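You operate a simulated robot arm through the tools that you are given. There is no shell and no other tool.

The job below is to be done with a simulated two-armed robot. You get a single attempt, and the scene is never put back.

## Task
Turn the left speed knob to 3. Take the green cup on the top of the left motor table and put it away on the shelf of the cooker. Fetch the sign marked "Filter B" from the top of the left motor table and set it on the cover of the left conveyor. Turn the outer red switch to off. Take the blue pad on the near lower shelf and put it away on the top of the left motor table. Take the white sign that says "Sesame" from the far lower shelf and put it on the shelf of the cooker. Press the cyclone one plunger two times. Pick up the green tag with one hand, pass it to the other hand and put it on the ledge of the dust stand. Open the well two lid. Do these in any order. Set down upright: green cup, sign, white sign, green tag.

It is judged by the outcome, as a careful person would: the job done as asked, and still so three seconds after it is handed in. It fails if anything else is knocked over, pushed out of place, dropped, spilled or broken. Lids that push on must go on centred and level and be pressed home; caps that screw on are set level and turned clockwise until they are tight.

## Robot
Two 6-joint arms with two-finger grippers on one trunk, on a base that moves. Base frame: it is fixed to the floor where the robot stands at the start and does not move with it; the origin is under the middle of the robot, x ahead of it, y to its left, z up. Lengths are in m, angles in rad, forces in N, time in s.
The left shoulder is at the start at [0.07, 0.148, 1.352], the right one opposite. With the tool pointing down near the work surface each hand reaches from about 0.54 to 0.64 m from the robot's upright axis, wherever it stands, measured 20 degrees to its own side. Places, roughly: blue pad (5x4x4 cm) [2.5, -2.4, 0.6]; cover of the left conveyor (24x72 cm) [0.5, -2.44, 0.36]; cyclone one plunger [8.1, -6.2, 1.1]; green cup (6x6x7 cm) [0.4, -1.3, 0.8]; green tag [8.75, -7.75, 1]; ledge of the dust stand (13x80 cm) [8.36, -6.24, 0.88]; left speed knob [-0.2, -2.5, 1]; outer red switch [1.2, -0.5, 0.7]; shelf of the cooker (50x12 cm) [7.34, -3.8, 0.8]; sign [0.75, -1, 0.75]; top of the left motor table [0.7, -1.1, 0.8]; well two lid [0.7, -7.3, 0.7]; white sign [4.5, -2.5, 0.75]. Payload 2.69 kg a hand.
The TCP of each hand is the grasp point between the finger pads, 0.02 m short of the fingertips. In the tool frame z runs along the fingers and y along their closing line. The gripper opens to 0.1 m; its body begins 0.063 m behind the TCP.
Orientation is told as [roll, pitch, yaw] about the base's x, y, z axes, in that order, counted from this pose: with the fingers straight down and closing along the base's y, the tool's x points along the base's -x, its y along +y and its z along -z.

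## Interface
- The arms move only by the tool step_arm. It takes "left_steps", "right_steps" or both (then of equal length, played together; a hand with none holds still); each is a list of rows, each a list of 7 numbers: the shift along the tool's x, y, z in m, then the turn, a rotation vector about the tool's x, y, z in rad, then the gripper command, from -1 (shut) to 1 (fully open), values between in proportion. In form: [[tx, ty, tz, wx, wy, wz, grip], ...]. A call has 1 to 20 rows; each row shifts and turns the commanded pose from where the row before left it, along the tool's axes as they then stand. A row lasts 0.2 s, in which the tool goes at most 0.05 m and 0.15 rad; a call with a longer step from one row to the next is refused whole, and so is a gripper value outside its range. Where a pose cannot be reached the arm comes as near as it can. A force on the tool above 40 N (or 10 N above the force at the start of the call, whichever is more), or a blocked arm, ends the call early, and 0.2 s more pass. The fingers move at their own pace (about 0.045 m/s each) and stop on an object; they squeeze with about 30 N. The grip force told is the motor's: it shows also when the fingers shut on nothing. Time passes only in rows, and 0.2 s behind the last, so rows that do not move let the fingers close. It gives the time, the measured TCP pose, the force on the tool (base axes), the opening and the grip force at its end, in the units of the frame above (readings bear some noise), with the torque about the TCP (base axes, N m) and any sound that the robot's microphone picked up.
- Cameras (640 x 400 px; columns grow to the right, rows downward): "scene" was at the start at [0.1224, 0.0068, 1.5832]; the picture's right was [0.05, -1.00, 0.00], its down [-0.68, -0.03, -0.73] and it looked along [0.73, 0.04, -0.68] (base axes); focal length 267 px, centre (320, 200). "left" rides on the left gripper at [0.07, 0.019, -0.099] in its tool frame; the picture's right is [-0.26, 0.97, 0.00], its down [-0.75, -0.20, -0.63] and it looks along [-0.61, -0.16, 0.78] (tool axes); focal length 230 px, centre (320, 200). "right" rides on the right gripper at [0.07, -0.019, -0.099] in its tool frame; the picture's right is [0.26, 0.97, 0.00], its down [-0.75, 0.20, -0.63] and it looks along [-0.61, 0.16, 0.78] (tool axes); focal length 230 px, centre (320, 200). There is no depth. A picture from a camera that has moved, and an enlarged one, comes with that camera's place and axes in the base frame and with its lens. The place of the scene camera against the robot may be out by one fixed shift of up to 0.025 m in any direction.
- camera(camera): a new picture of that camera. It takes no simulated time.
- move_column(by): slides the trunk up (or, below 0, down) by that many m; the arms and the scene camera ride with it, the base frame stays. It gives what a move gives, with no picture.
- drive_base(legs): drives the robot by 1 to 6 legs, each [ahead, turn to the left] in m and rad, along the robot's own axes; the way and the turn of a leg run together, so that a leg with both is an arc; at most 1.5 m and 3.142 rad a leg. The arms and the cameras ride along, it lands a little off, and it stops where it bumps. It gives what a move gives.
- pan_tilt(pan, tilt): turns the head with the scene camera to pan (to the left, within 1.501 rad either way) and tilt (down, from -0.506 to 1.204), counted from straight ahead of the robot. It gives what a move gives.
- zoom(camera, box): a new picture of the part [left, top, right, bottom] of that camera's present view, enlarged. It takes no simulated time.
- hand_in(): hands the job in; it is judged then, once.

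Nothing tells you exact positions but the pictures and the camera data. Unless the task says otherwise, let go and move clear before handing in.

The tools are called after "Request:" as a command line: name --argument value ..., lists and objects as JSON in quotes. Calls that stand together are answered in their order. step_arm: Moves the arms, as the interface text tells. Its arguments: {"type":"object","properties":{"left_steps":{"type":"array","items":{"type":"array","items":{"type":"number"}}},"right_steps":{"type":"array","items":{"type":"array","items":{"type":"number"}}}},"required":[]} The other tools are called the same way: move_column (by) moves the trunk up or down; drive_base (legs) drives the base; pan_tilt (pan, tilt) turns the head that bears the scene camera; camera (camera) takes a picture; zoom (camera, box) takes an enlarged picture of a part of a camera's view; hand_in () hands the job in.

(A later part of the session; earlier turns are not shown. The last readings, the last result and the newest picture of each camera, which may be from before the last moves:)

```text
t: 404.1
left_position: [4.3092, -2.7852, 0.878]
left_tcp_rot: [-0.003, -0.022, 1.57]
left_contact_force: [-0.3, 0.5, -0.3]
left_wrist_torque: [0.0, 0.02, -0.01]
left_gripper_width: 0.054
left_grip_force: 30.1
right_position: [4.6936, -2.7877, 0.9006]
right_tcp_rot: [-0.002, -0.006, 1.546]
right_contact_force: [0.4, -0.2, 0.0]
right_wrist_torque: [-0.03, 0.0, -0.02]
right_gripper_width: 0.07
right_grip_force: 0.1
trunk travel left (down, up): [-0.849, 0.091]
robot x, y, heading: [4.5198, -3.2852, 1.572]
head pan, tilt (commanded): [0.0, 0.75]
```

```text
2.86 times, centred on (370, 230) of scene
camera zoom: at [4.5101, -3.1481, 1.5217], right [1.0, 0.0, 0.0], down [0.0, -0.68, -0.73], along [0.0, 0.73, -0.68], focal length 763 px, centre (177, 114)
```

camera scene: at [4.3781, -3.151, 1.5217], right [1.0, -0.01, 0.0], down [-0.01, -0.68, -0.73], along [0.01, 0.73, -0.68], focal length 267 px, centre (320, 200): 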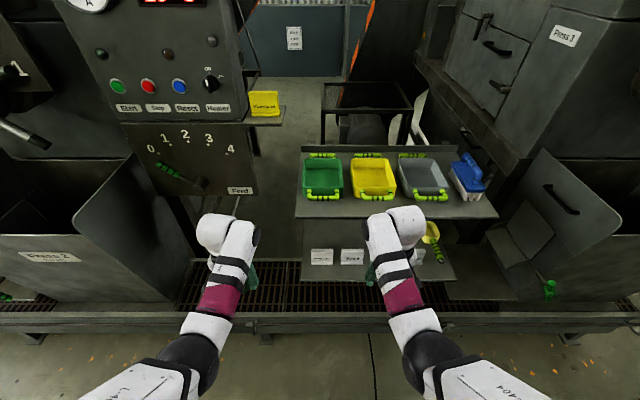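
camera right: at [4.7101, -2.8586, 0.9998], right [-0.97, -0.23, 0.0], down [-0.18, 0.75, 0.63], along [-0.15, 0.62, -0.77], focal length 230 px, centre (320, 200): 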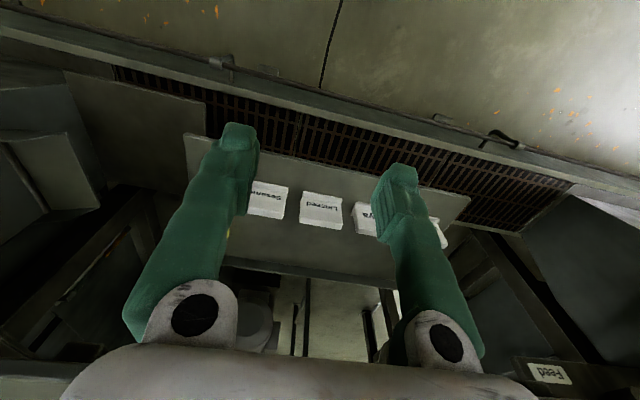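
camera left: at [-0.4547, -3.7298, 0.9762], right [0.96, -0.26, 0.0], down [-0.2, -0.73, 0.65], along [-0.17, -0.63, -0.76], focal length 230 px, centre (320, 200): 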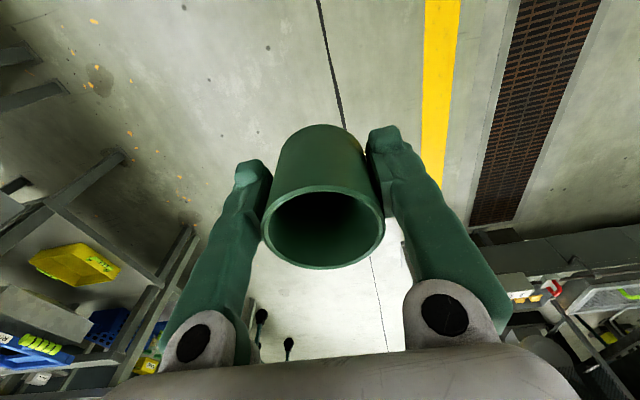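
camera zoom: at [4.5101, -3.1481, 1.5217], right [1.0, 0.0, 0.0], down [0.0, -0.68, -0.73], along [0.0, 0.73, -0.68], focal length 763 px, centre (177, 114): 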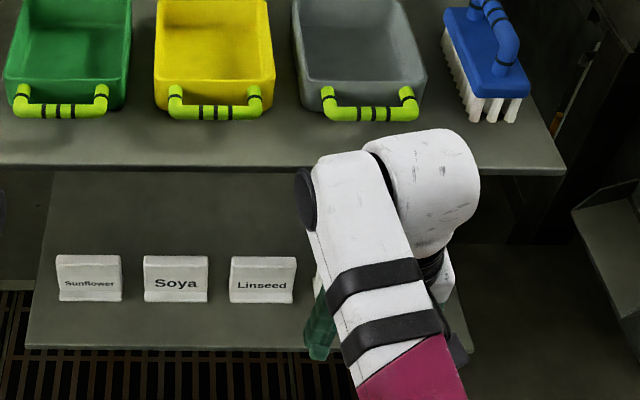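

The Sesame sign is confirmed at about (4.74, -2.56), face centre z≈0.655. I'll back up slightly, lower the trunk with the cup kept higher, and tilt the right hand to reach in from the front.

Request:
drive_base --legs '[[-0.1, 0]]'

Request:
step_arm --left_steps '[[-0.01, 0, -0.03, 0, 0.005, 0, -1], [-0.01, 0, -0.03, 0, 0.005, 0, -1]]'

Request:
move_column --by -0.32

Request:
step_arm --right_steps '[[-0.0206, -0.005, -0.0113, 0, -0.1375, -0.026, 0.8], [-0.0219, -0.006, -0.0083, 0, -0.1375, 0, 0.8], [-0.0229, -0.006, -0.0052, 0, -0.1375, 0, 0.8], [-0.0234, -0.006, -0.002, 0, -0.1375, 0, 0.8], [-0.0235, -0.006, 0.0012, 0, -0.1375, 0, 0.8], [-0.023, -0.006, 0.0044, 0, -0.1375, 0, 0.8], [-0.0223, -0.006, 0.0075, 0, -0.1375, 0, 0.8], [-0.021, -0.005, 0.0105, 0, -0.1375, 0, 0.8]]'

Request:
camera --camera "right"

Request:
camera --camera "scene"

```text
t: 405.3
left_position: [4.308, -2.8773, 0.8746]
left_tcp_rot: [-0.004, -0.015, 1.57]
left_contact_force: [-0.4, 0.3, -0.4]
left_wrist_torque: [-0.01, 0.01, 0.01]
left_gripper_width: 0.0537
left_grip_force: 29.9
right_position: [4.6922, -2.8796, 0.8981]
right_tcp_rot: [-0.002, 0.001, 1.545]
right_contact_force: [0.0, 0.3, 0.8]
right_wrist_torque: [0.01, 0.0, 0.04]
right_gripper_width: 0.0701
right_grip_force: 0.1
trunk travel left (down, up): [-0.849, 0.091]
robot x, y, heading: [4.5224, -3.3809, 1.565]
head pan, tilt (commanded): [0.0, 0.75]
```

```text
t: 405.9
left_position: [4.3106, -2.8612, 0.9388]
left_tcp_rot: [-0.004, -0.01, 1.571]
left_contact_force: [-0.5, 0.1, 0.1]
left_wrist_torque: [-0.03, -0.02, 0.0]
left_gripper_width: 0.0539
left_grip_force: 30.3
right_position: [4.6943, -2.8846, 0.8992]
right_tcp_rot: [-0.001, -0.003, 1.546]
right_contact_force: [0.2, 0.5, -0.3]
right_wrist_torque: [-0.02, 0.0, 0.03]
right_gripper_width: 0.0703
right_grip_force: 0.0
trunk travel left (down, up): [-0.849, 0.091]
robot x, y, heading: [4.5205, -3.3816, 1.566]
head pan, tilt (commanded): [0.0, 0.75]
```

```text
t: 409.1
left_position: [4.3094, -2.8656, 0.62]
left_tcp_rot: [-0.002, -0.015, 1.571]
left_contact_force: [0.6, -0.3, 0.0]
left_wrist_torque: [-0.02, -0.01, 0.0]
left_gripper_width: 0.0536
left_grip_force: 30.4
right_position: [4.6927, -2.8869, 0.5816]
right_tcp_rot: [-0.001, -0.008, 1.547]
right_contact_force: [-0.5, -0.2, -0.3]
right_wrist_torque: [-0.02, -0.01, 0.01]
right_gripper_width: 0.0699
right_grip_force: 0.0
trunk travel left (down, up): [-0.529, 0.411]
robot x, y, heading: [4.5194, -3.3853, 1.568]
head pan, tilt (commanded): [0.0, 0.75]
```

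```text
t: 410.9
left_position: [4.3094, -2.8645, 0.6202]
left_tcp_rot: [-0.002, -0.013, 1.571]
left_contact_force: [0.9, -0.1, -0.3]
left_wrist_torque: [0.03, 0.0, 0.01]
left_gripper_width: 0.0533
left_grip_force: 29.8
right_position: [4.7394, -2.7247, 0.6721]
right_tcp_rot: [-0.006, -1.109, 1.577]
right_contact_force: [-0.7, 0.3, -0.4]
right_wrist_torque: [-0.03, -0.02, 0.05]
right_gripper_width: 0.0904
right_grip_force: 0.0
trunk travel left (down, up): [-0.529, 0.411]
robot x, y, heading: [4.5179, -3.3863, 1.565]
head pan, tilt (commanded): [0.0, 0.75]
```

```text
taken
camera right: at [4.7587, -2.8433, 0.6552], right [-0.97, -0.12, -0.23], down [-0.2, -0.23, 0.95], along [-0.16, 0.97, 0.2], focal length 230 px, centre (320, 200)
```

right: 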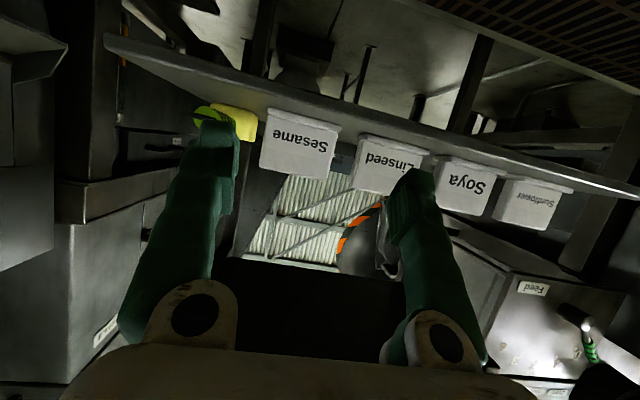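

```text
taken
camera scene: at [4.5103, -3.2468, 1.2016], right [1.0, 0.0, 0.0], down [0.0, -0.68, -0.73], along [0.0, 0.73, -0.68], focal length 267 px, centre (320, 200)
```

scene: 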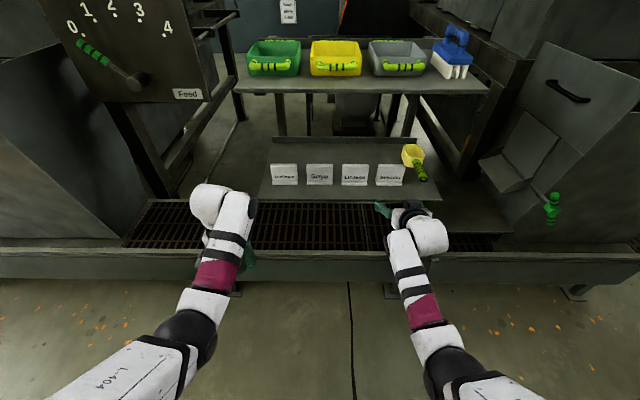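

Request:
zoom --camera "right" --box '[180, 80, 480, 240]'

Request:
zoom --camera "scene" --box '[260, 130, 450, 230]'

```text
2.13 times, centred on (330, 160) of right
camera zoom: at [4.7587, -2.8433, 0.6552], right [-0.97, -0.12, -0.23], down [-0.2, -0.23, 0.95], along [-0.16, 0.97, 0.2], focal length 491 px, centre (299, 285)
```

zoom: 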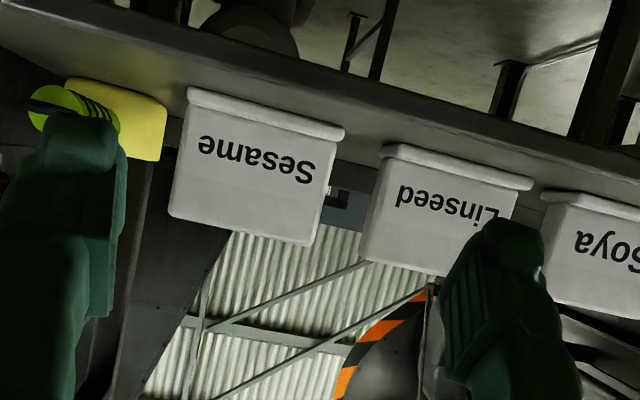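

```text
3.37 times, centred on (355, 180) of scene
camera zoom: at [4.5103, -3.2468, 1.2016], right [1.0, 0.0, 0.0], down [0.0, -0.68, -0.73], along [0.0, 0.73, -0.68], focal length 900 px, centre (202, 267)
```

zoom: 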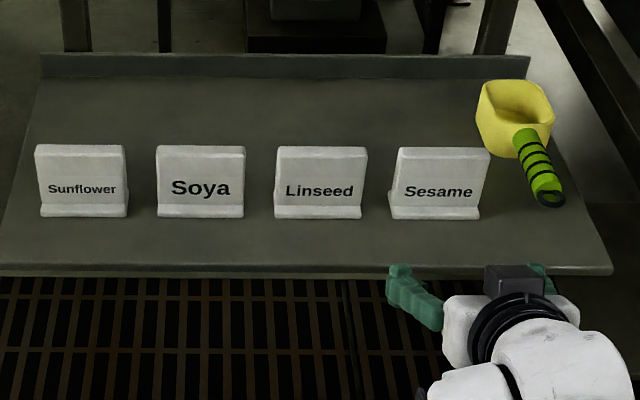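

The signs are 9 cm wide with only 2.5 cm gaps, so gripping by the side edges is too tight. I'll grip the slab front-to-back with a vertical tool instead, which needs the right wrist turned 90°. I'll raise the trunk slightly, un-tilt the hand and rotate it.

Request:
move_column --by 0.055

Request:
step_arm --right_steps '[[0.0084, 0, -0.0098, 0, 0.1375, 0, 0.2], [0.0096, 0, -0.0086, 0, 0.1375, 0, 0.2], [0.0107, 0, -0.0072, 0, 0.1375, 0, 0.2], [0.0116, 0, -0.0056, 0, 0.1375, 0, 0.2], [0.0123, 0, -0.0039, 0, 0.1375, 0, 0.2], [0.0127, 0, -0.0023, 0, 0.1375, 0, 0.2], [0.0128, 0, -0.0005, 0, 0.1375, 0, 0.2], [0.0128, 0, 0.0013, 0, 0.1375, 0, 0.2]]'

Request:
step_arm --right_steps '[[0, 0, 0, 0, 0, -0.1428, 0.2], [0, 0, 0, 0, 0, -0.1428, 0.2], [0, 0, 0, 0, 0, -0.1428, 0.2], [0, 0, 0, 0, 0, -0.1428, 0.2], [0, 0, 0, 0, 0, -0.1428, 0.2], [0, 0, 0, 0, 0, -0.1428, 0.2], [0, 0, 0, 0, 0, -0.1428, 0.2], [0, 0, 0, 0, 0, -0.1428, 0.2], [0, 0, 0, 0, 0, -0.1428, 0.2], [0, 0, 0, 0, 0, -0.1428, 0.2], [0, 0, 0, 0, 0, -0.1428, 0.2]]'

Request:
camera --camera "right"

Request:
camera --camera "scene"

```text
t: 411.8
left_position: [4.3093, -2.8641, 0.6755]
left_tcp_rot: [-0.003, -0.014, 1.572]
left_contact_force: [-0.1, 0.1, -0.5]
left_wrist_torque: [-0.01, -0.02, 0.0]
left_gripper_width: 0.0537
left_grip_force: 30.1
right_position: [4.7398, -2.7251, 0.7274]
right_tcp_rot: [-0.008, -1.108, 1.58]
right_contact_force: [0.4, 0.4, -0.2]
right_wrist_torque: [-0.03, 0.04, 0.04]
right_gripper_width: 0.0898
right_grip_force: 0.1
trunk travel left (down, up): [-0.584, 0.356]
robot x, y, heading: [4.522, -3.3839, 1.571]
head pan, tilt (commanded): [0.0, 0.75]
```

```text
t: 413.6
left_position: [4.3094, -2.8631, 0.6737]
left_tcp_rot: [-0.004, -0.015, 1.572]
left_contact_force: [1.0, -0.3, -0.9]
left_wrist_torque: [0.02, 0.02, -0.05]
left_gripper_width: 0.0533
left_grip_force: 29.8
right_position: [4.7401, -2.8251, 0.7023]
right_tcp_rot: [-0.004, -0.006, 1.574]
right_contact_force: [-0.1, -0.2, 0.3]
right_wrist_torque: [-0.01, 0.02, 0.0]
right_gripper_width: 0.06
right_grip_force: 0.0
trunk travel left (down, up): [-0.584, 0.356]
robot x, y, heading: [4.5201, -3.3809, 1.568]
head pan, tilt (commanded): [0.0, 0.75]
```

```text
t: 416.0
left_position: [4.3091, -2.8648, 0.6752]
left_tcp_rot: [-0.002, -0.013, 1.57]
left_contact_force: [0.1, -0.8, -1.3]
left_wrist_torque: [0.02, 0.0, 0.0]
left_gripper_width: 0.0531
left_grip_force: 29.5
right_position: [4.7402, -2.823, 0.7022]
right_tcp_rot: [-0.007, 0.004, -3.137]
right_contact_force: [-0.2, -0.2, 0.1]
right_wrist_torque: [0.0, 0.01, -0.03]
right_gripper_width: 0.0599
right_grip_force: 0.1
trunk travel left (down, up): [-0.584, 0.356]
robot x, y, heading: [4.5194, -3.3849, 1.569]
head pan, tilt (commanded): [0.0, 0.75]
```

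```text
taken
camera right: at [4.8091, -2.8058, 0.8027], right [0.26, -0.97, -0.01], down [-0.75, -0.21, 0.63], along [-0.61, -0.16, -0.78], focal length 230 px, centre (320, 200)
```

right: 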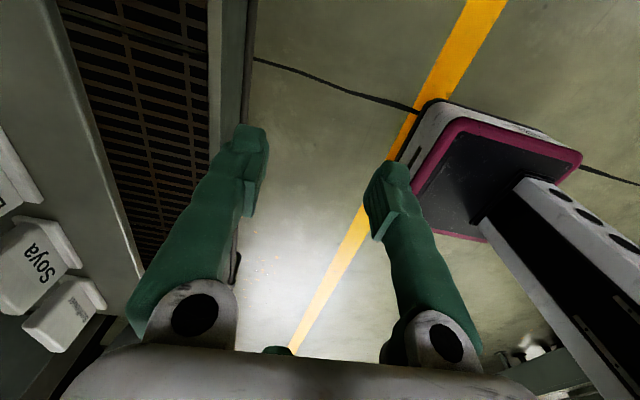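

```text
taken
camera scene: at [4.5101, -3.2471, 1.2567], right [1.0, 0.0, 0.0], down [0.0, -0.68, -0.73], along [0.0, 0.73, -0.68], focal length 267 px, centre (320, 200)
```

scene: 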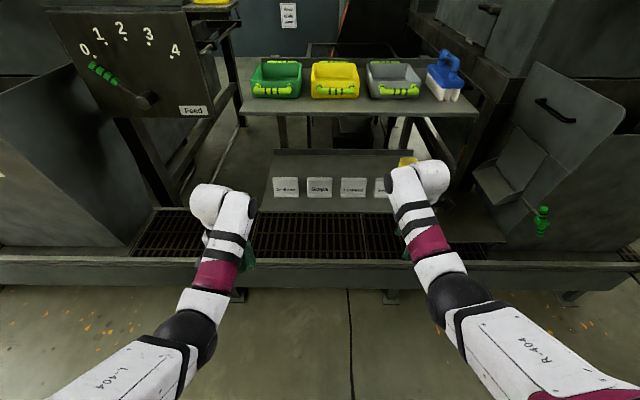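

The right hand is rotated. I'll move the cup hand outward, tilt the right hand forward over the sign's height, and drive in so the fingers come in above the Sesame sign.

Request:
step_arm --left_steps '[[0.015, 0.02, 0, 0, 0, 0, -1], [0.015, 0.02, 0, 0, 0, 0, -1], [0.015, 0.02, 0, 0, 0, 0, -1], [0.01, 0.02, 0, 0, 0, 0, -1]]' --right_steps '[[0, 0, -0.01, 0.125, 0, 0, 0.4], [0, 0, -0.01, 0.125, 0, 0, 0.4], [0, 0, -0.01, 0.125, 0, 0, 0.4], [0, 0, -0.005, 0.125, 0, 0, 0.4]]'

Request:
camera --camera "scene"

```text
t: 417.0
left_position: [4.2286, -2.9144, 0.6656]
left_tcp_rot: [-0.004, -0.016, 1.569]
left_contact_force: [0.1, 0.9, 0.1]
left_wrist_torque: [-0.01, 0.03, -0.04]
left_gripper_width: 0.053
left_grip_force: 29.9
left hand out of reach, approached as far as the arm can: row 3
right_position: [4.7393, -2.8302, 0.7382]
right_tcp_rot: [-0.512, 0.007, -3.14]
right_contact_force: [0.2, -0.1, 0.7]
right_wrist_torque: [-0.03, 0.01, 0.0]
right_gripper_width: 0.0698
right_grip_force: 0.1
trunk travel left (down, up): [-0.584, 0.356]
robot x, y, heading: [4.5183, -3.3846, 1.568]
head pan, tilt (commanded): [0.0, 0.75]
```

```text
taken
camera scene: at [4.5092, -3.2481, 1.2568], right [1.0, 0.0, 0.0], down [0.0, -0.68, -0.73], along [0.0, 0.73, -0.68], focal length 267 px, centre (320, 200)
```

scene: 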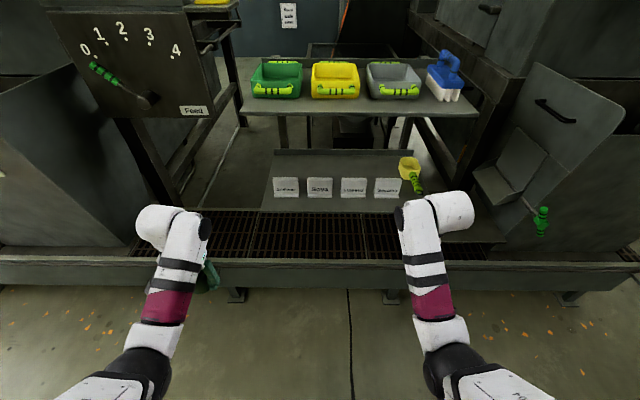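

Request:
drive_base --legs '[[0.25, 0]]'

Request:
camera --camera "right"

Request:
camera --camera "scene"

```text
t: 418.8
left_position: [4.2289, -2.6608, 0.6641]
left_tcp_rot: [-0.004, -0.014, 1.567]
left_contact_force: [0.2, 0.3, 0.1]
left_wrist_torque: [0.0, -0.01, 0.01]
left_gripper_width: 0.053
left_grip_force: 30.2
right_position: [4.742, -2.5811, 0.7366]
right_tcp_rot: [-0.508, 0.002, 3.141]
right_contact_force: [-0.2, 0.9, -0.3]
right_wrist_torque: [-0.01, -0.03, -0.03]
right_gripper_width: 0.07
right_grip_force: 0.2
trunk travel left (down, up): [-0.584, 0.356]
robot x, y, heading: [4.5208, -3.1312, 1.563]
head pan, tilt (commanded): [0.0, 0.75]
```

```text
taken
camera right: at [4.8118, -2.6122, 0.8331], right [0.26, -0.85, -0.47], down [-0.75, -0.48, 0.45], along [-0.61, 0.24, -0.76], focal length 230 px, centre (320, 200)
```

right: 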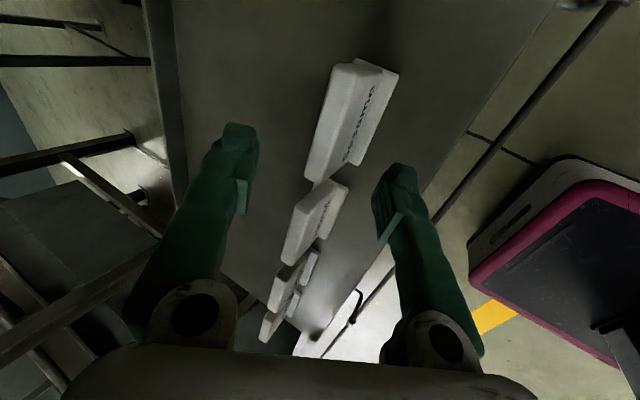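

```text
taken
camera scene: at [4.5111, -2.9968, 1.2567], right [1.0, 0.0, 0.0], down [0.0, -0.68, -0.73], along [0.0, 0.73, -0.68], focal length 267 px, centre (320, 200)
```

scene: 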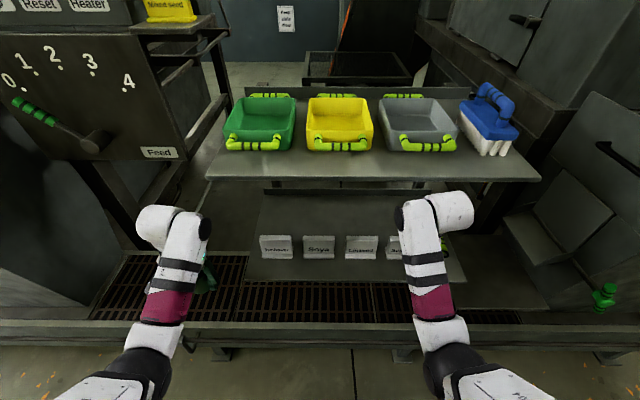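

Request:
zoom --camera "right" --box '[240, 40, 440, 200]'

```text
2.50 times, centred on (340, 120) of right
camera zoom: at [4.8118, -2.6122, 0.8331], right [0.26, -0.85, -0.47], down [-0.75, -0.48, 0.45], along [-0.61, 0.24, -0.76], focal length 575 px, centre (270, 400)
```

zoom: 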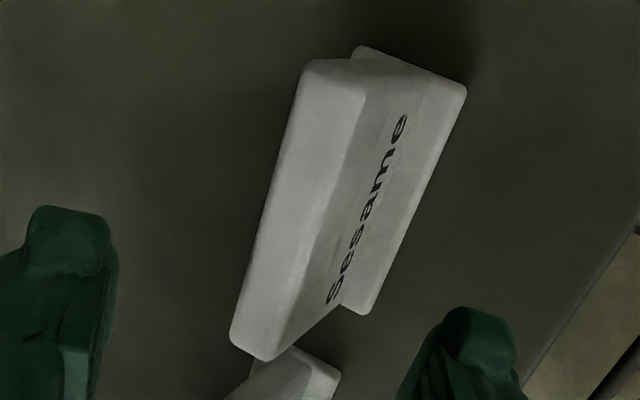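

The slab runs x 4.708–4.791 at y=-2.554, with its top at about 0.687. I'll lower while rotating the hand upright so it straddles the slab under the upper shelf.

Request:
step_arm --right_steps '[[0.004, 0.0079, 0.0369, 0, 0, 0, 0.4], [0.003, 0.0004, 0.0089, -0.127, 0, 0, 0.4], [0, -0.0007, 0.0089, -0.127, 0, 0, 0.4]]'

Request:
camera --camera "right"

```text
t: 419.6
left_position: [4.2299, -2.6617, 0.6642]
left_tcp_rot: [-0.003, -0.015, 1.57]
left_contact_force: [0.2, 0.1, -0.3]
left_wrist_torque: [0.0, 0.01, 0.0]
left_gripper_width: 0.0531
left_grip_force: 30.0
right_position: [4.7505, -2.5607, 0.6835]
right_tcp_rot: [-0.251, 0.003, 3.14]
right_contact_force: [0.7, 0.1, -0.4]
right_wrist_torque: [-0.02, -0.01, 0.03]
right_gripper_width: 0.07
right_grip_force: 0.1
trunk travel left (down, up): [-0.584, 0.356]
robot x, y, heading: [4.5215, -3.131, 1.564]
head pan, tilt (commanded): [0.0, 0.75]
```

```text
taken
camera right: at [4.8195, -2.5675, 0.7853], right [0.26, -0.94, -0.24], down [-0.75, -0.35, 0.56], along [-0.61, 0.04, -0.8], focal length 230 px, centre (320, 200)
```

right: 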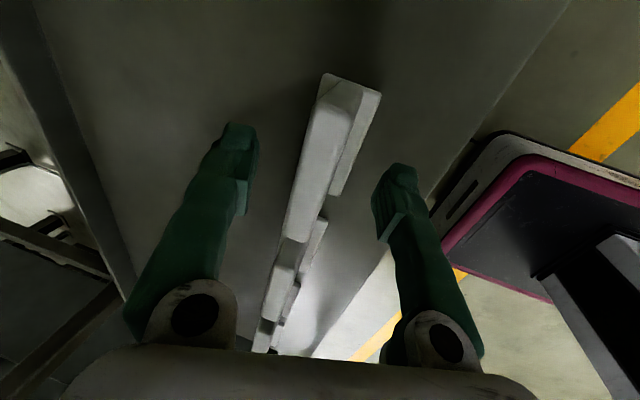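

Request:
step_arm --right_steps '[[0, -0.0019, 0.0087, -0.1255, 0, 0, 0.4], [0, -0.003, 0.0084, -0.1255, 0, 0, 0.4], [0, 0, 0, 0, 0, 0, 0.4]]'

Request:
camera --camera "right"

```text
t: 420.4
left_position: [4.2317, -2.6625, 0.6643]
left_tcp_rot: [-0.001, -0.016, 1.567]
left_contact_force: [-0.2, 0.2, -1.0]
left_wrist_torque: [0.02, 0.03, 0.01]
left_gripper_width: 0.0529
left_grip_force: 30.2
right_position: [4.7506, -2.5535, 0.6687]
right_tcp_rot: [-0.001, 0.004, 3.141]
right_contact_force: [-0.5, 0.6, -0.6]
right_wrist_torque: [-0.02, 0.0, 0.03]
right_gripper_width: 0.0698
right_grip_force: 0.1
trunk travel left (down, up): [-0.584, 0.356]
robot x, y, heading: [4.5218, -3.1329, 1.57]
head pan, tilt (commanded): [0.0, 0.75]
```

```text
taken
camera right: at [4.8201, -2.5349, 0.769], right [0.26, -0.97, 0.0], down [-0.75, -0.2, 0.63], along [-0.61, -0.16, -0.78], focal length 230 px, centre (320, 200)
```

right: 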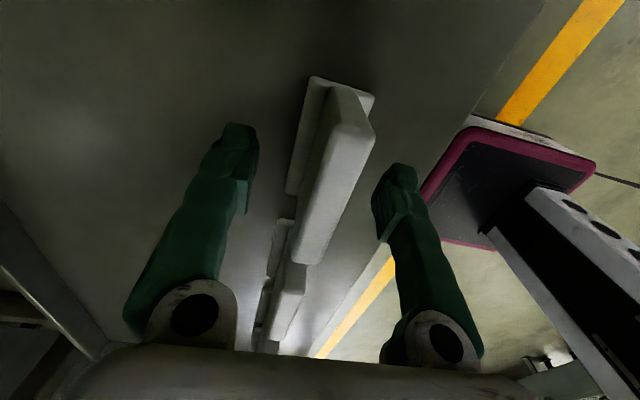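

Request:
step_arm --right_steps '[[0, 0.008, 0, 0, 0, 0, 0.4], [0, 0, 0, 0, 0, 0, 0.0], [0, 0, 0, 0, 0, 0, -0.3], [0, 0, 0, 0, 0, 0, -1], [0, 0, 0, 0, 0, 0, -1], [0, 0, 0, 0, 0, 0, -1]]'

Request:
camera --camera "right"

```text
t: 421.8
left_position: [4.2291, -2.6628, 0.6654]
left_tcp_rot: [-0.003, -0.013, 1.568]
left_contact_force: [-0.3, -0.2, -0.4]
left_wrist_torque: [0.0, -0.03, -0.03]
left_gripper_width: 0.0526
left_grip_force: 30.4
right_position: [4.7498, -2.5617, 0.6674]
right_tcp_rot: [-0.001, 0.003, 3.141]
right_contact_force: [0.1, 0.1, 0.0]
right_wrist_torque: [-0.01, -0.04, -0.02]
right_gripper_width: 0.0164
right_grip_force: 29.8
trunk travel left (down, up): [-0.584, 0.356]
robot x, y, heading: [4.521, -3.1291, 1.57]
head pan, tilt (commanded): [0.0, 0.75]
```

```text
taken
camera right: at [4.8199, -2.5434, 0.7679], right [0.26, -0.97, 0.0], down [-0.75, -0.2, 0.63], along [-0.61, -0.16, -0.78], focal length 230 px, centre (320, 200)
```

right: 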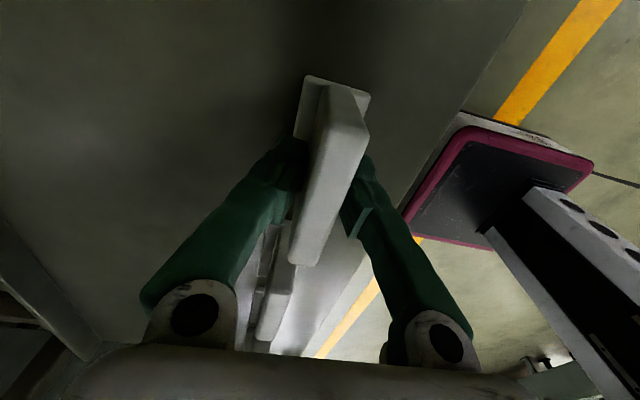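

The sign is gripped. I'll lift it slightly and back straight out.

Request:
step_arm --right_steps '[[0, 0, -0.01, 0, 0, 0, -1], [0, 0, -0.008, 0, 0, 0, -1]]'

Request:
camera --camera "right"

Request:
drive_base --legs '[[-0.35, 0]]'

Request:
camera --camera "scene"

Request:
camera --camera "right"

```text
t: 422.4
left_position: [4.2307, -2.6616, 0.6662]
left_tcp_rot: [-0.003, -0.015, 1.567]
left_contact_force: [0.2, -0.4, -0.1]
left_wrist_torque: [0.0, -0.02, -0.02]
left_gripper_width: 0.0528
left_grip_force: 29.8
right_position: [4.7501, -2.5611, 0.6853]
right_tcp_rot: [-0.003, 0.004, 3.14]
right_contact_force: [-0.3, 0.1, -0.2]
right_wrist_torque: [0.01, 0.01, 0.02]
right_gripper_width: 0.0162
right_grip_force: 30.2
trunk travel left (down, up): [-0.584, 0.356]
robot x, y, heading: [4.522, -3.137, 1.573]
head pan, tilt (commanded): [0.0, 0.75]
```

```text
taken
camera right: at [4.8192, -2.5437, 0.7862], right [0.26, -0.97, 0.0], down [-0.75, -0.2, 0.63], along [-0.61, -0.16, -0.78], focal length 230 px, centre (320, 200)
```

right: 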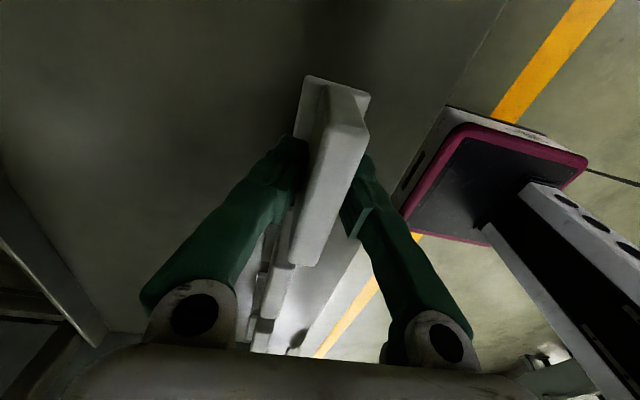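

```text
t: 424.7
left_position: [4.2261, -3.0164, 0.6654]
left_tcp_rot: [-0.003, -0.015, 1.576]
left_contact_force: [0.3, -0.6, -0.8]
left_wrist_torque: [0.0, 0.0, -0.01]
left_gripper_width: 0.0526
left_grip_force: 30.0
right_position: [4.7459, -2.9119, 0.6854]
right_tcp_rot: [-0.001, 0.003, -3.137]
right_contact_force: [0.5, 0.3, -0.4]
right_wrist_torque: [0.0, 0.02, 0.0]
right_gripper_width: 0.0164
right_grip_force: 30.1
trunk travel left (down, up): [-0.584, 0.356]
robot x, y, heading: [4.5196, -3.4842, 1.574]
head pan, tilt (commanded): [0.0, 0.75]
```

```text
taken
camera scene: at [4.51, -3.3495, 1.2567], right [1.0, 0.0, 0.0], down [0.0, -0.68, -0.73], along [0.0, 0.73, -0.68], focal length 267 px, centre (320, 200)
```

scene: 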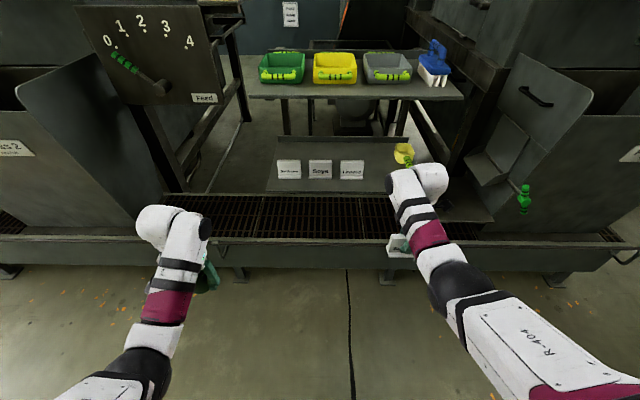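

```text
taken
camera right: at [4.8147, -2.8939, 0.7862], right [0.26, -0.96, 0.0], down [-0.75, -0.21, 0.63], along [-0.6, -0.16, -0.78], focal length 230 px, centre (320, 200)
```

right: 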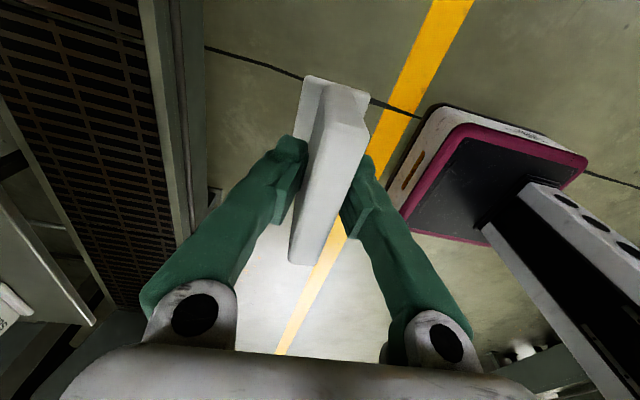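

Sesame sign is out, and the other signs are undisturbed. I'll raise the trunk, bring the cup hand back in, and drive toward the cooker, passing between the two pillars.

Request:
move_column --by 0.2

Request:
step_arm --left_steps '[[-0.015, -0.02, 0, 0, 0, 0, -1], [-0.015, -0.02, 0, 0, 0, 0, -1], [-0.01, -0.02, -0.01, 0, 0, 0, -1], [-0.01, -0.02, -0.01, 0, 0, 0, -1]]'

Request:
drive_base --legs '[[0, -1.8], [0.9, 0]]'

Request:
pan_tilt --pan 0.0 --tilt 0.4

Request:
camera --camera "scene"

```text
t: 426.9
left_position: [4.2269, -3.0176, 0.8646]
left_tcp_rot: [-0.004, -0.013, 1.577]
left_contact_force: [-0.7, -0.8, -1.0]
left_wrist_torque: [-0.03, -0.02, 0.01]
left_gripper_width: 0.0522
left_grip_force: 29.7
right_position: [4.7453, -2.913, 0.885]
right_tcp_rot: [-0.003, 0.003, -3.135]
right_contact_force: [0.6, 0.0, 0.2]
right_wrist_torque: [0.01, -0.01, 0.02]
right_gripper_width: 0.0166
right_grip_force: 30.0
trunk travel left (down, up): [-0.784, 0.156]
robot x, y, heading: [4.5217, -3.4804, 1.569]
head pan, tilt (commanded): [0.0, 0.75]
```

```text
t: 427.9
left_position: [4.3092, -2.9658, 0.8848]
left_tcp_rot: [-0.001, -0.014, 1.574]
left_contact_force: [-0.2, 0.3, 0.1]
left_wrist_torque: [0.05, -0.01, 0.02]
left_gripper_width: 0.0525
left_grip_force: 30.5
right_position: [4.7458, -2.9124, 0.8849]
right_tcp_rot: [-0.003, 0.002, -3.137]
right_contact_force: [-0.4, 0.5, -0.7]
right_wrist_torque: [-0.04, 0.0, -0.01]
right_gripper_width: 0.0165
right_grip_force: 29.3
trunk travel left (down, up): [-0.784, 0.156]
robot x, y, heading: [4.5221, -3.487, 1.573]
head pan, tilt (commanded): [0.0, 0.75]
```

```text
t: 436.9
left_position: [5.9622, -3.5481, 0.8848]
left_tcp_rot: [-0.003, -0.015, -0.196]
left_contact_force: [0.2, -0.6, -0.2]
left_wrist_torque: [0.0, 0.03, 0.02]
left_gripper_width: 0.0521
left_grip_force: 30.2
right_position: [5.9283, -3.9884, 0.8863]
right_tcp_rot: [-0.003, 0.003, 1.377]
right_contact_force: [-0.2, -0.4, -0.3]
right_wrist_torque: [0.02, -0.01, 0.02]
right_gripper_width: 0.0166
right_grip_force: 29.9
trunk travel left (down, up): [-0.784, 0.156]
robot x, y, heading: [5.4129, -3.6532, -0.194]
head pan, tilt (commanded): [0.0, 0.75]
```

```text
t: 437.7
left_position: [5.9641, -3.5483, 0.8856]
left_tcp_rot: [-0.003, -0.015, -0.196]
left_contact_force: [-0.1, 0.5, -0.7]
left_wrist_torque: [0.01, 0.01, -0.02]
left_gripper_width: 0.052
left_grip_force: 29.6
right_position: [5.9285, -3.9895, 0.885]
right_tcp_rot: [-0.002, 0.004, 1.378]
right_contact_force: [0.7, -0.4, -0.2]
right_wrist_torque: [-0.04, -0.02, -0.01]
right_gripper_width: 0.0165
right_grip_force: 30.1
trunk travel left (down, up): [-0.784, 0.156]
robot x, y, heading: [5.412, -3.6549, -0.199]
head pan, tilt (commanded): [0.0, 0.4]
```

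```text
taken
camera scene: at [5.5416, -3.6807, 1.4877], right [-0.2, -0.98, 0.0], down [-0.38, 0.08, -0.92], along [0.9, -0.18, -0.39], focal length 267 px, centre (320, 200)
```

scene: 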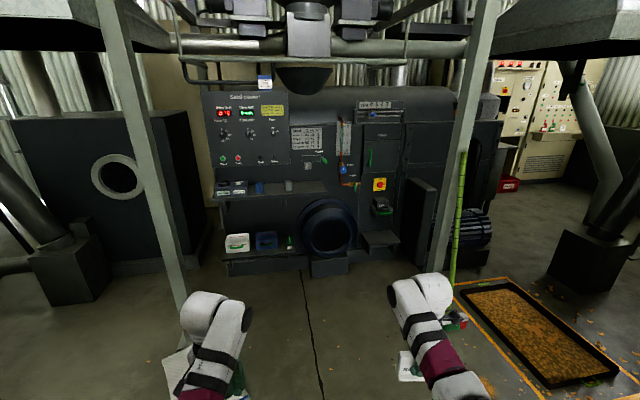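

Request:
zoom --camera "scene" --box '[190, 70, 430, 280]'

Request:
zoom --camera "scene" --box '[200, 160, 340, 260]'

```text
1.90 times, centred on (310, 175) of scene
camera zoom: at [5.5416, -3.6807, 1.4877], right [-0.2, -0.98, 0.0], down [-0.38, 0.08, -0.92], along [0.9, -0.18, -0.39], focal length 509 px, centre (339, 248)
```

zoom: 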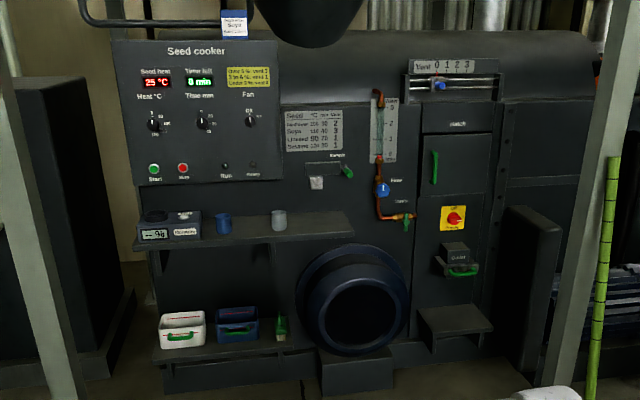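

```text
4.00 times, centred on (270, 210) of scene
camera zoom: at [5.5416, -3.6807, 1.4877], right [-0.2, -0.98, 0.0], down [-0.38, 0.08, -0.92], along [0.9, -0.18, -0.39], focal length 1068 px, centre (520, 160)
```

zoom: 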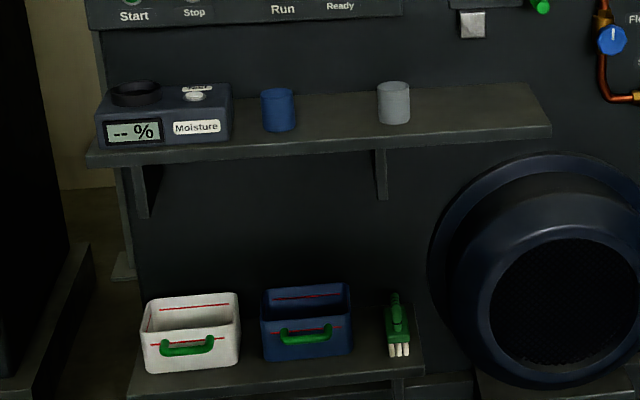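

The cooker shelf has a moisture meter, a blue cup and a grey cup, with free room to the right of the grey cup and between the two cups. I'll drive closer and look with the wrist cameras.

Request:
drive_base --legs '[[0.95, 0], [0, 0.2]]'

Request:
pan_tilt --pan 0.0 --tilt 0.55

Request:
camera --camera "scene"

Request:
camera --camera "left"

```text
t: 443.5
left_position: [6.8804, -3.6401, 0.8853]
left_tcp_rot: [-0.001, -0.014, -0.004]
left_contact_force: [0.1, 0.5, -0.4]
left_wrist_torque: [-0.01, -0.01, 0.01]
left_gripper_width: 0.052
left_grip_force: 30.2
right_position: [6.9293, -4.0788, 0.8854]
right_tcp_rot: [-0.003, 0.003, 1.564]
right_contact_force: [0.9, -0.3, -0.8]
right_wrist_torque: [0.02, 0.04, 0.04]
right_gripper_width: 0.0161
right_grip_force: 29.5
trunk travel left (down, up): [-0.784, 0.156]
robot x, y, heading: [6.3562, -3.8512, -0.008]
head pan, tilt (commanded): [0.0, 0.4]
```

```text
t: 444.2
left_position: [6.8799, -3.639, 0.885]
left_tcp_rot: [-0.003, -0.016, -0.005]
left_contact_force: [0.1, 0.8, 0.1]
left_wrist_torque: [-0.01, -0.01, 0.02]
left_gripper_width: 0.0519
left_grip_force: 29.5
right_position: [6.9295, -4.078, 0.8859]
right_tcp_rot: [-0.002, 0.006, 1.565]
right_contact_force: [-1.3, 0.7, -0.9]
right_wrist_torque: [-0.01, 0.0, 0.03]
right_gripper_width: 0.016
right_grip_force: 30.2
trunk travel left (down, up): [-0.784, 0.156]
robot x, y, heading: [6.3577, -3.8477, -0.008]
head pan, tilt (commanded): [0.0, 0.55]
```

```text
taken
camera scene: at [6.4886, -3.8459, 1.4741], right [-0.01, -1.0, 0.0], down [-0.52, 0.0, -0.85], along [0.85, -0.01, -0.52], focal length 267 px, centre (320, 200)
```

scene: 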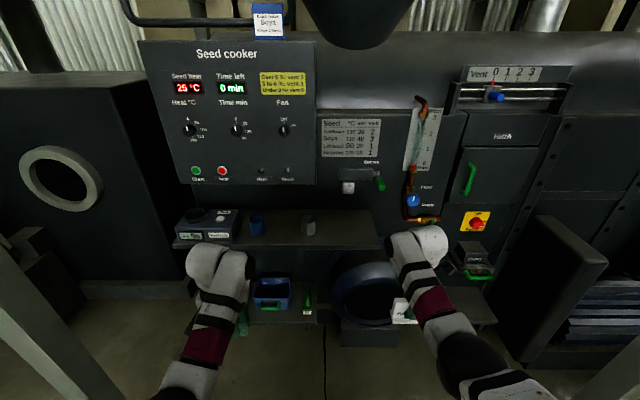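

```text
taken
camera left: at [6.8086, -3.6189, 0.983], right [0.26, 0.96, 0.0], down [0.74, -0.2, 0.64], along [0.62, -0.17, -0.77], focal length 230 px, centre (320, 200)
```

left: 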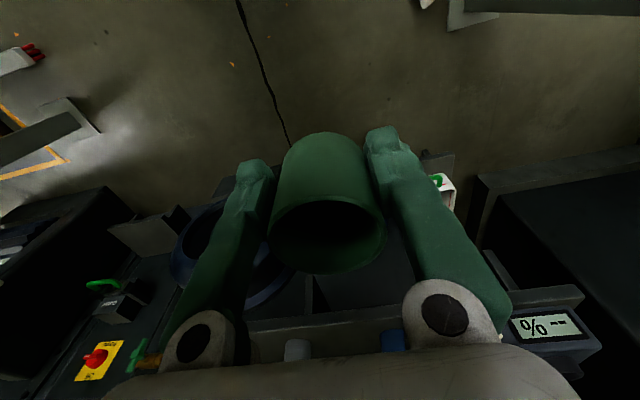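

Request:
zoom --camera "scene" --box '[160, 160, 420, 330]'

Request:
zoom --camera "scene" --box '[230, 190, 400, 270]'

```text
2.35 times, centred on (290, 245) of scene
camera zoom: at [6.4886, -3.8459, 1.4741], right [-0.01, -1.0, 0.0], down [-0.52, 0.0, -0.85], along [0.85, -0.01, -0.52], focal length 628 px, centre (391, 94)
```

zoom: 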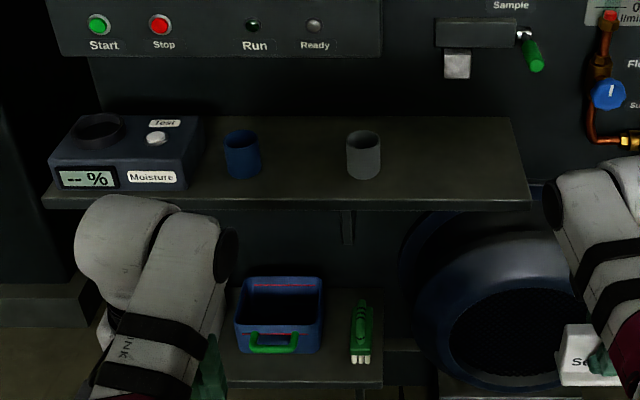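

```text
3.76 times, centred on (315, 230) of scene
camera zoom: at [6.4886, -3.8459, 1.4741], right [-0.01, -1.0, 0.0], down [-0.52, 0.0, -0.85], along [0.85, -0.01, -0.52], focal length 1006 px, centre (339, 87)
```

zoom: 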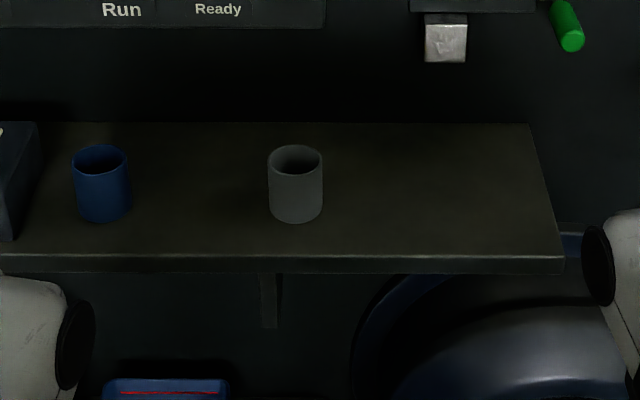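

Measured: the shelf is at about z=0.785, x 7.26–7.50, ending at y=-4.08. The blue and grey cups are at y -3.60 and -3.81. I'll put the green cup between them (y≈-3.707) and the sign to the right (y≈-3.98), so I'll align both hands now.

Request:
step_arm --left_steps '[[0, -0.023, 0, 0, 0, 0, -1], [0, -0.023, 0, 0, 0, 0, -1], [0, -0.022, 0, 0, 0, 0, -1]]' --right_steps '[[-0.033, 0.013, 0, 0, 0, 0, -1], [-0.033, 0.013, 0, 0, 0, 0, -1], [-0.032, 0.013, 0, 0, 0, 0, -1]]'

Request:
drive_base --legs '[[0.28, 0]]'

Request:
camera --camera "left"

Request:
camera --camera "scene"

```text
t: 445.0
left_position: [6.88, -3.7072, 0.8842]
left_tcp_rot: [-0.003, -0.014, -0.006]
left_contact_force: [-1.3, 0.0, 0.0]
left_wrist_torque: [-0.03, 0.0, 0.01]
left_gripper_width: 0.0523
left_grip_force: 29.7
right_position: [6.8913, -3.9804, 0.8858]
right_tcp_rot: [-0.005, 0.004, 1.566]
right_contact_force: [-0.4, 0.0, -1.0]
right_wrist_torque: [0.01, 0.0, -0.05]
right_gripper_width: 0.0165
right_grip_force: 30.0
trunk travel left (down, up): [-0.784, 0.156]
robot x, y, heading: [6.3568, -3.85, -0.006]
head pan, tilt (commanded): [0.0, 0.55]
```

```text
t: 447.0
left_position: [7.1573, -3.7099, 0.884]
left_tcp_rot: [-0.002, -0.014, -0.007]
left_contact_force: [0.1, 0.7, -0.5]
left_wrist_torque: [-0.01, -0.02, 0.02]
left_gripper_width: 0.0521
left_grip_force: 29.8
right_position: [7.1686, -3.9835, 0.8867]
right_tcp_rot: [-0.004, 0.002, 1.564]
right_contact_force: [0.4, -0.7, -0.3]
right_wrist_torque: [0.02, -0.02, 0.03]
right_gripper_width: 0.0165
right_grip_force: 30.4
trunk travel left (down, up): [-0.784, 0.156]
robot x, y, heading: [6.6336, -3.8529, -0.01]
head pan, tilt (commanded): [0.0, 0.55]
```

```text
taken
camera left: at [7.0855, -3.6895, 0.983], right [0.26, 0.96, 0.0], down [0.74, -0.2, 0.64], along [0.62, -0.17, -0.77], focal length 230 px, centre (320, 200)
```

left: 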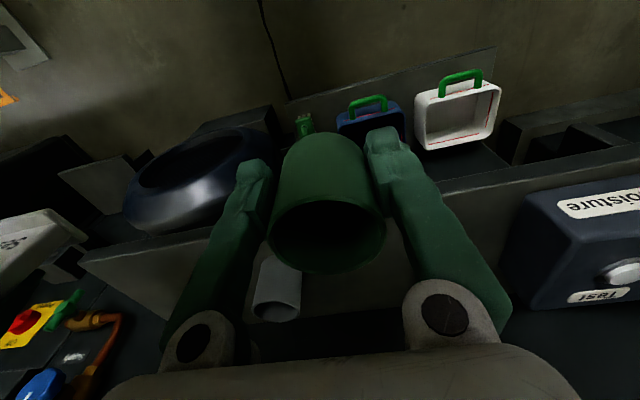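

```text
taken
camera scene: at [6.7651, -3.8492, 1.4743], right [-0.01, -1.0, 0.0], down [-0.52, 0.0, -0.85], along [0.85, -0.01, -0.52], focal length 267 px, centre (320, 200)
```

scene: 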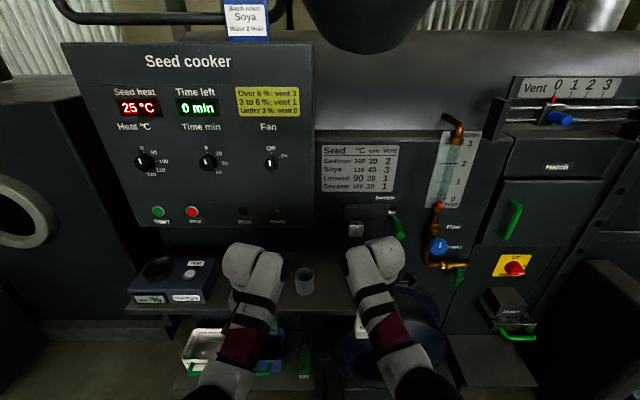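

Request:
drive_base --legs '[[0.165, 0]]'

Request:
camera --camera "left"

Request:
camera --camera "right"

Request:
camera --camera "scene"

```text
t: 448.4
left_position: [7.3228, -3.7136, 0.886]
left_tcp_rot: [-0.003, -0.019, -0.012]
left_contact_force: [0.0, 0.1, -0.4]
left_wrist_torque: [0.02, -0.01, -0.01]
left_gripper_width: 0.0521
left_grip_force: 29.9
right_position: [7.3333, -3.9873, 0.8871]
right_tcp_rot: [-0.005, 0.003, 1.562]
right_contact_force: [-0.1, -0.7, -0.2]
right_wrist_torque: [-0.04, -0.02, -0.04]
right_gripper_width: 0.0162
right_grip_force: 30.3
trunk travel left (down, up): [-0.784, 0.156]
robot x, y, heading: [6.8065, -3.8531, -0.016]
head pan, tilt (commanded): [0.0, 0.55]
```

```text
taken
camera left: at [7.2516, -3.6929, 0.984], right [0.27, 0.96, 0.0], down [0.74, -0.21, 0.64], along [0.62, -0.17, -0.77], focal length 230 px, centre (320, 200)
```

left: 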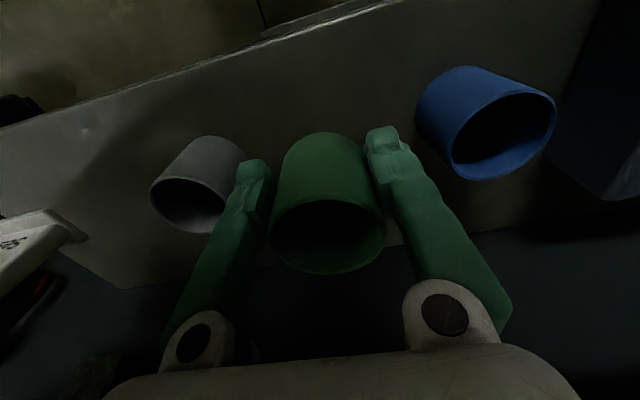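

```text
taken
camera right: at [7.3517, -4.0561, 0.9877], right [-0.97, -0.25, 0.0], down [-0.2, 0.75, 0.63], along [-0.15, 0.61, -0.78], focal length 230 px, centre (320, 200)
```

right: 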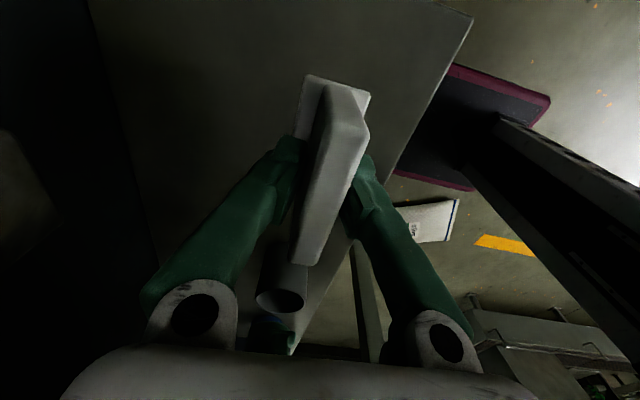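

```text
taken
camera scene: at [6.9297, -3.8517, 1.4746], right [-0.01, -1.0, 0.0], down [-0.52, 0.01, -0.85], along [0.85, -0.01, -0.52], focal length 267 px, centre (320, 200)
```

scene: 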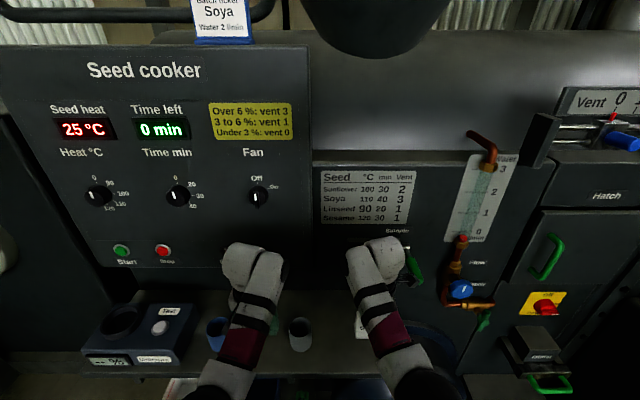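

The green cup is centred in the gap, and the sign is over the free right part of the shelf. I'll lower the trunk 5 cm, then set each down by feel.

Request:
move_column --by -0.05

Request:
step_arm --left_steps '[[0, 0, 0.004, 0, 0, 0, -1], [0, 0, 0.004, 0, 0, 0, -1], [0, 0, 0, 0, 0, 0, -1]]'

Request:
camera --camera "left"

```text
t: 449.3
left_position: [7.3222, -3.7125, 0.8359]
left_tcp_rot: [-0.004, -0.018, -0.011]
left_contact_force: [-0.9, -0.1, -0.9]
left_wrist_torque: [-0.02, 0.02, -0.03]
left_gripper_width: 0.052
left_grip_force: 29.8
right_position: [7.3359, -3.9847, 0.8409]
right_tcp_rot: [-0.014, 0.006, 1.559]
right_contact_force: [3.1, -0.3, 34.8]
right_wrist_torque: [-0.44, -0.71, -0.38]
right_gripper_width: 0.0168
right_grip_force: 30.1
trunk travel left (down, up): [-0.734, 0.206]
robot x, y, heading: [6.8032, -3.8512, -0.007]
head pan, tilt (commanded): [0.0, 0.55]
```

```text
t: 450.1
left_position: [7.3237, -3.7128, 0.8319]
left_tcp_rot: [-0.002, -0.03, -0.008]
left_contact_force: [3.4, 4.0, 28.4]
left_wrist_torque: [0.12, -0.19, 0.12]
left_gripper_width: 0.0521
left_grip_force: 30.0
right_position: [7.3323, -3.985, 0.842]
right_tcp_rot: [-0.011, 0.003, 1.563]
right_contact_force: [5.0, 2.5, 25.3]
right_wrist_torque: [-0.08, -0.04, 0.04]
right_gripper_width: 0.0163
right_grip_force: 29.9
trunk travel left (down, up): [-0.734, 0.206]
robot x, y, heading: [6.8069, -3.8513, -0.009]
head pan, tilt (commanded): [0.0, 0.55]
```

```text
taken
camera left: at [7.2502, -3.6919, 0.9294], right [0.27, 0.96, 0.01], down [0.73, -0.21, 0.65], along [0.63, -0.17, -0.76], focal length 230 px, centre (320, 200)
```

left: 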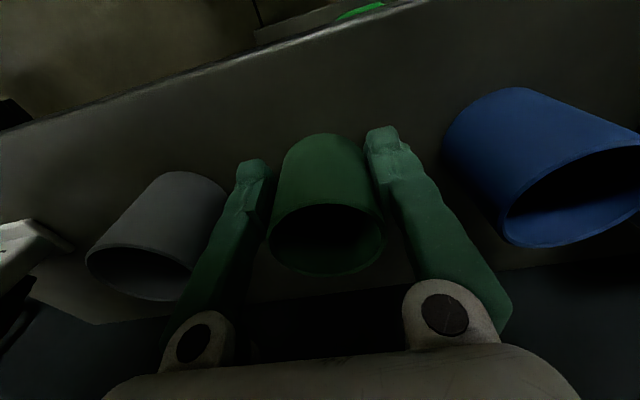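

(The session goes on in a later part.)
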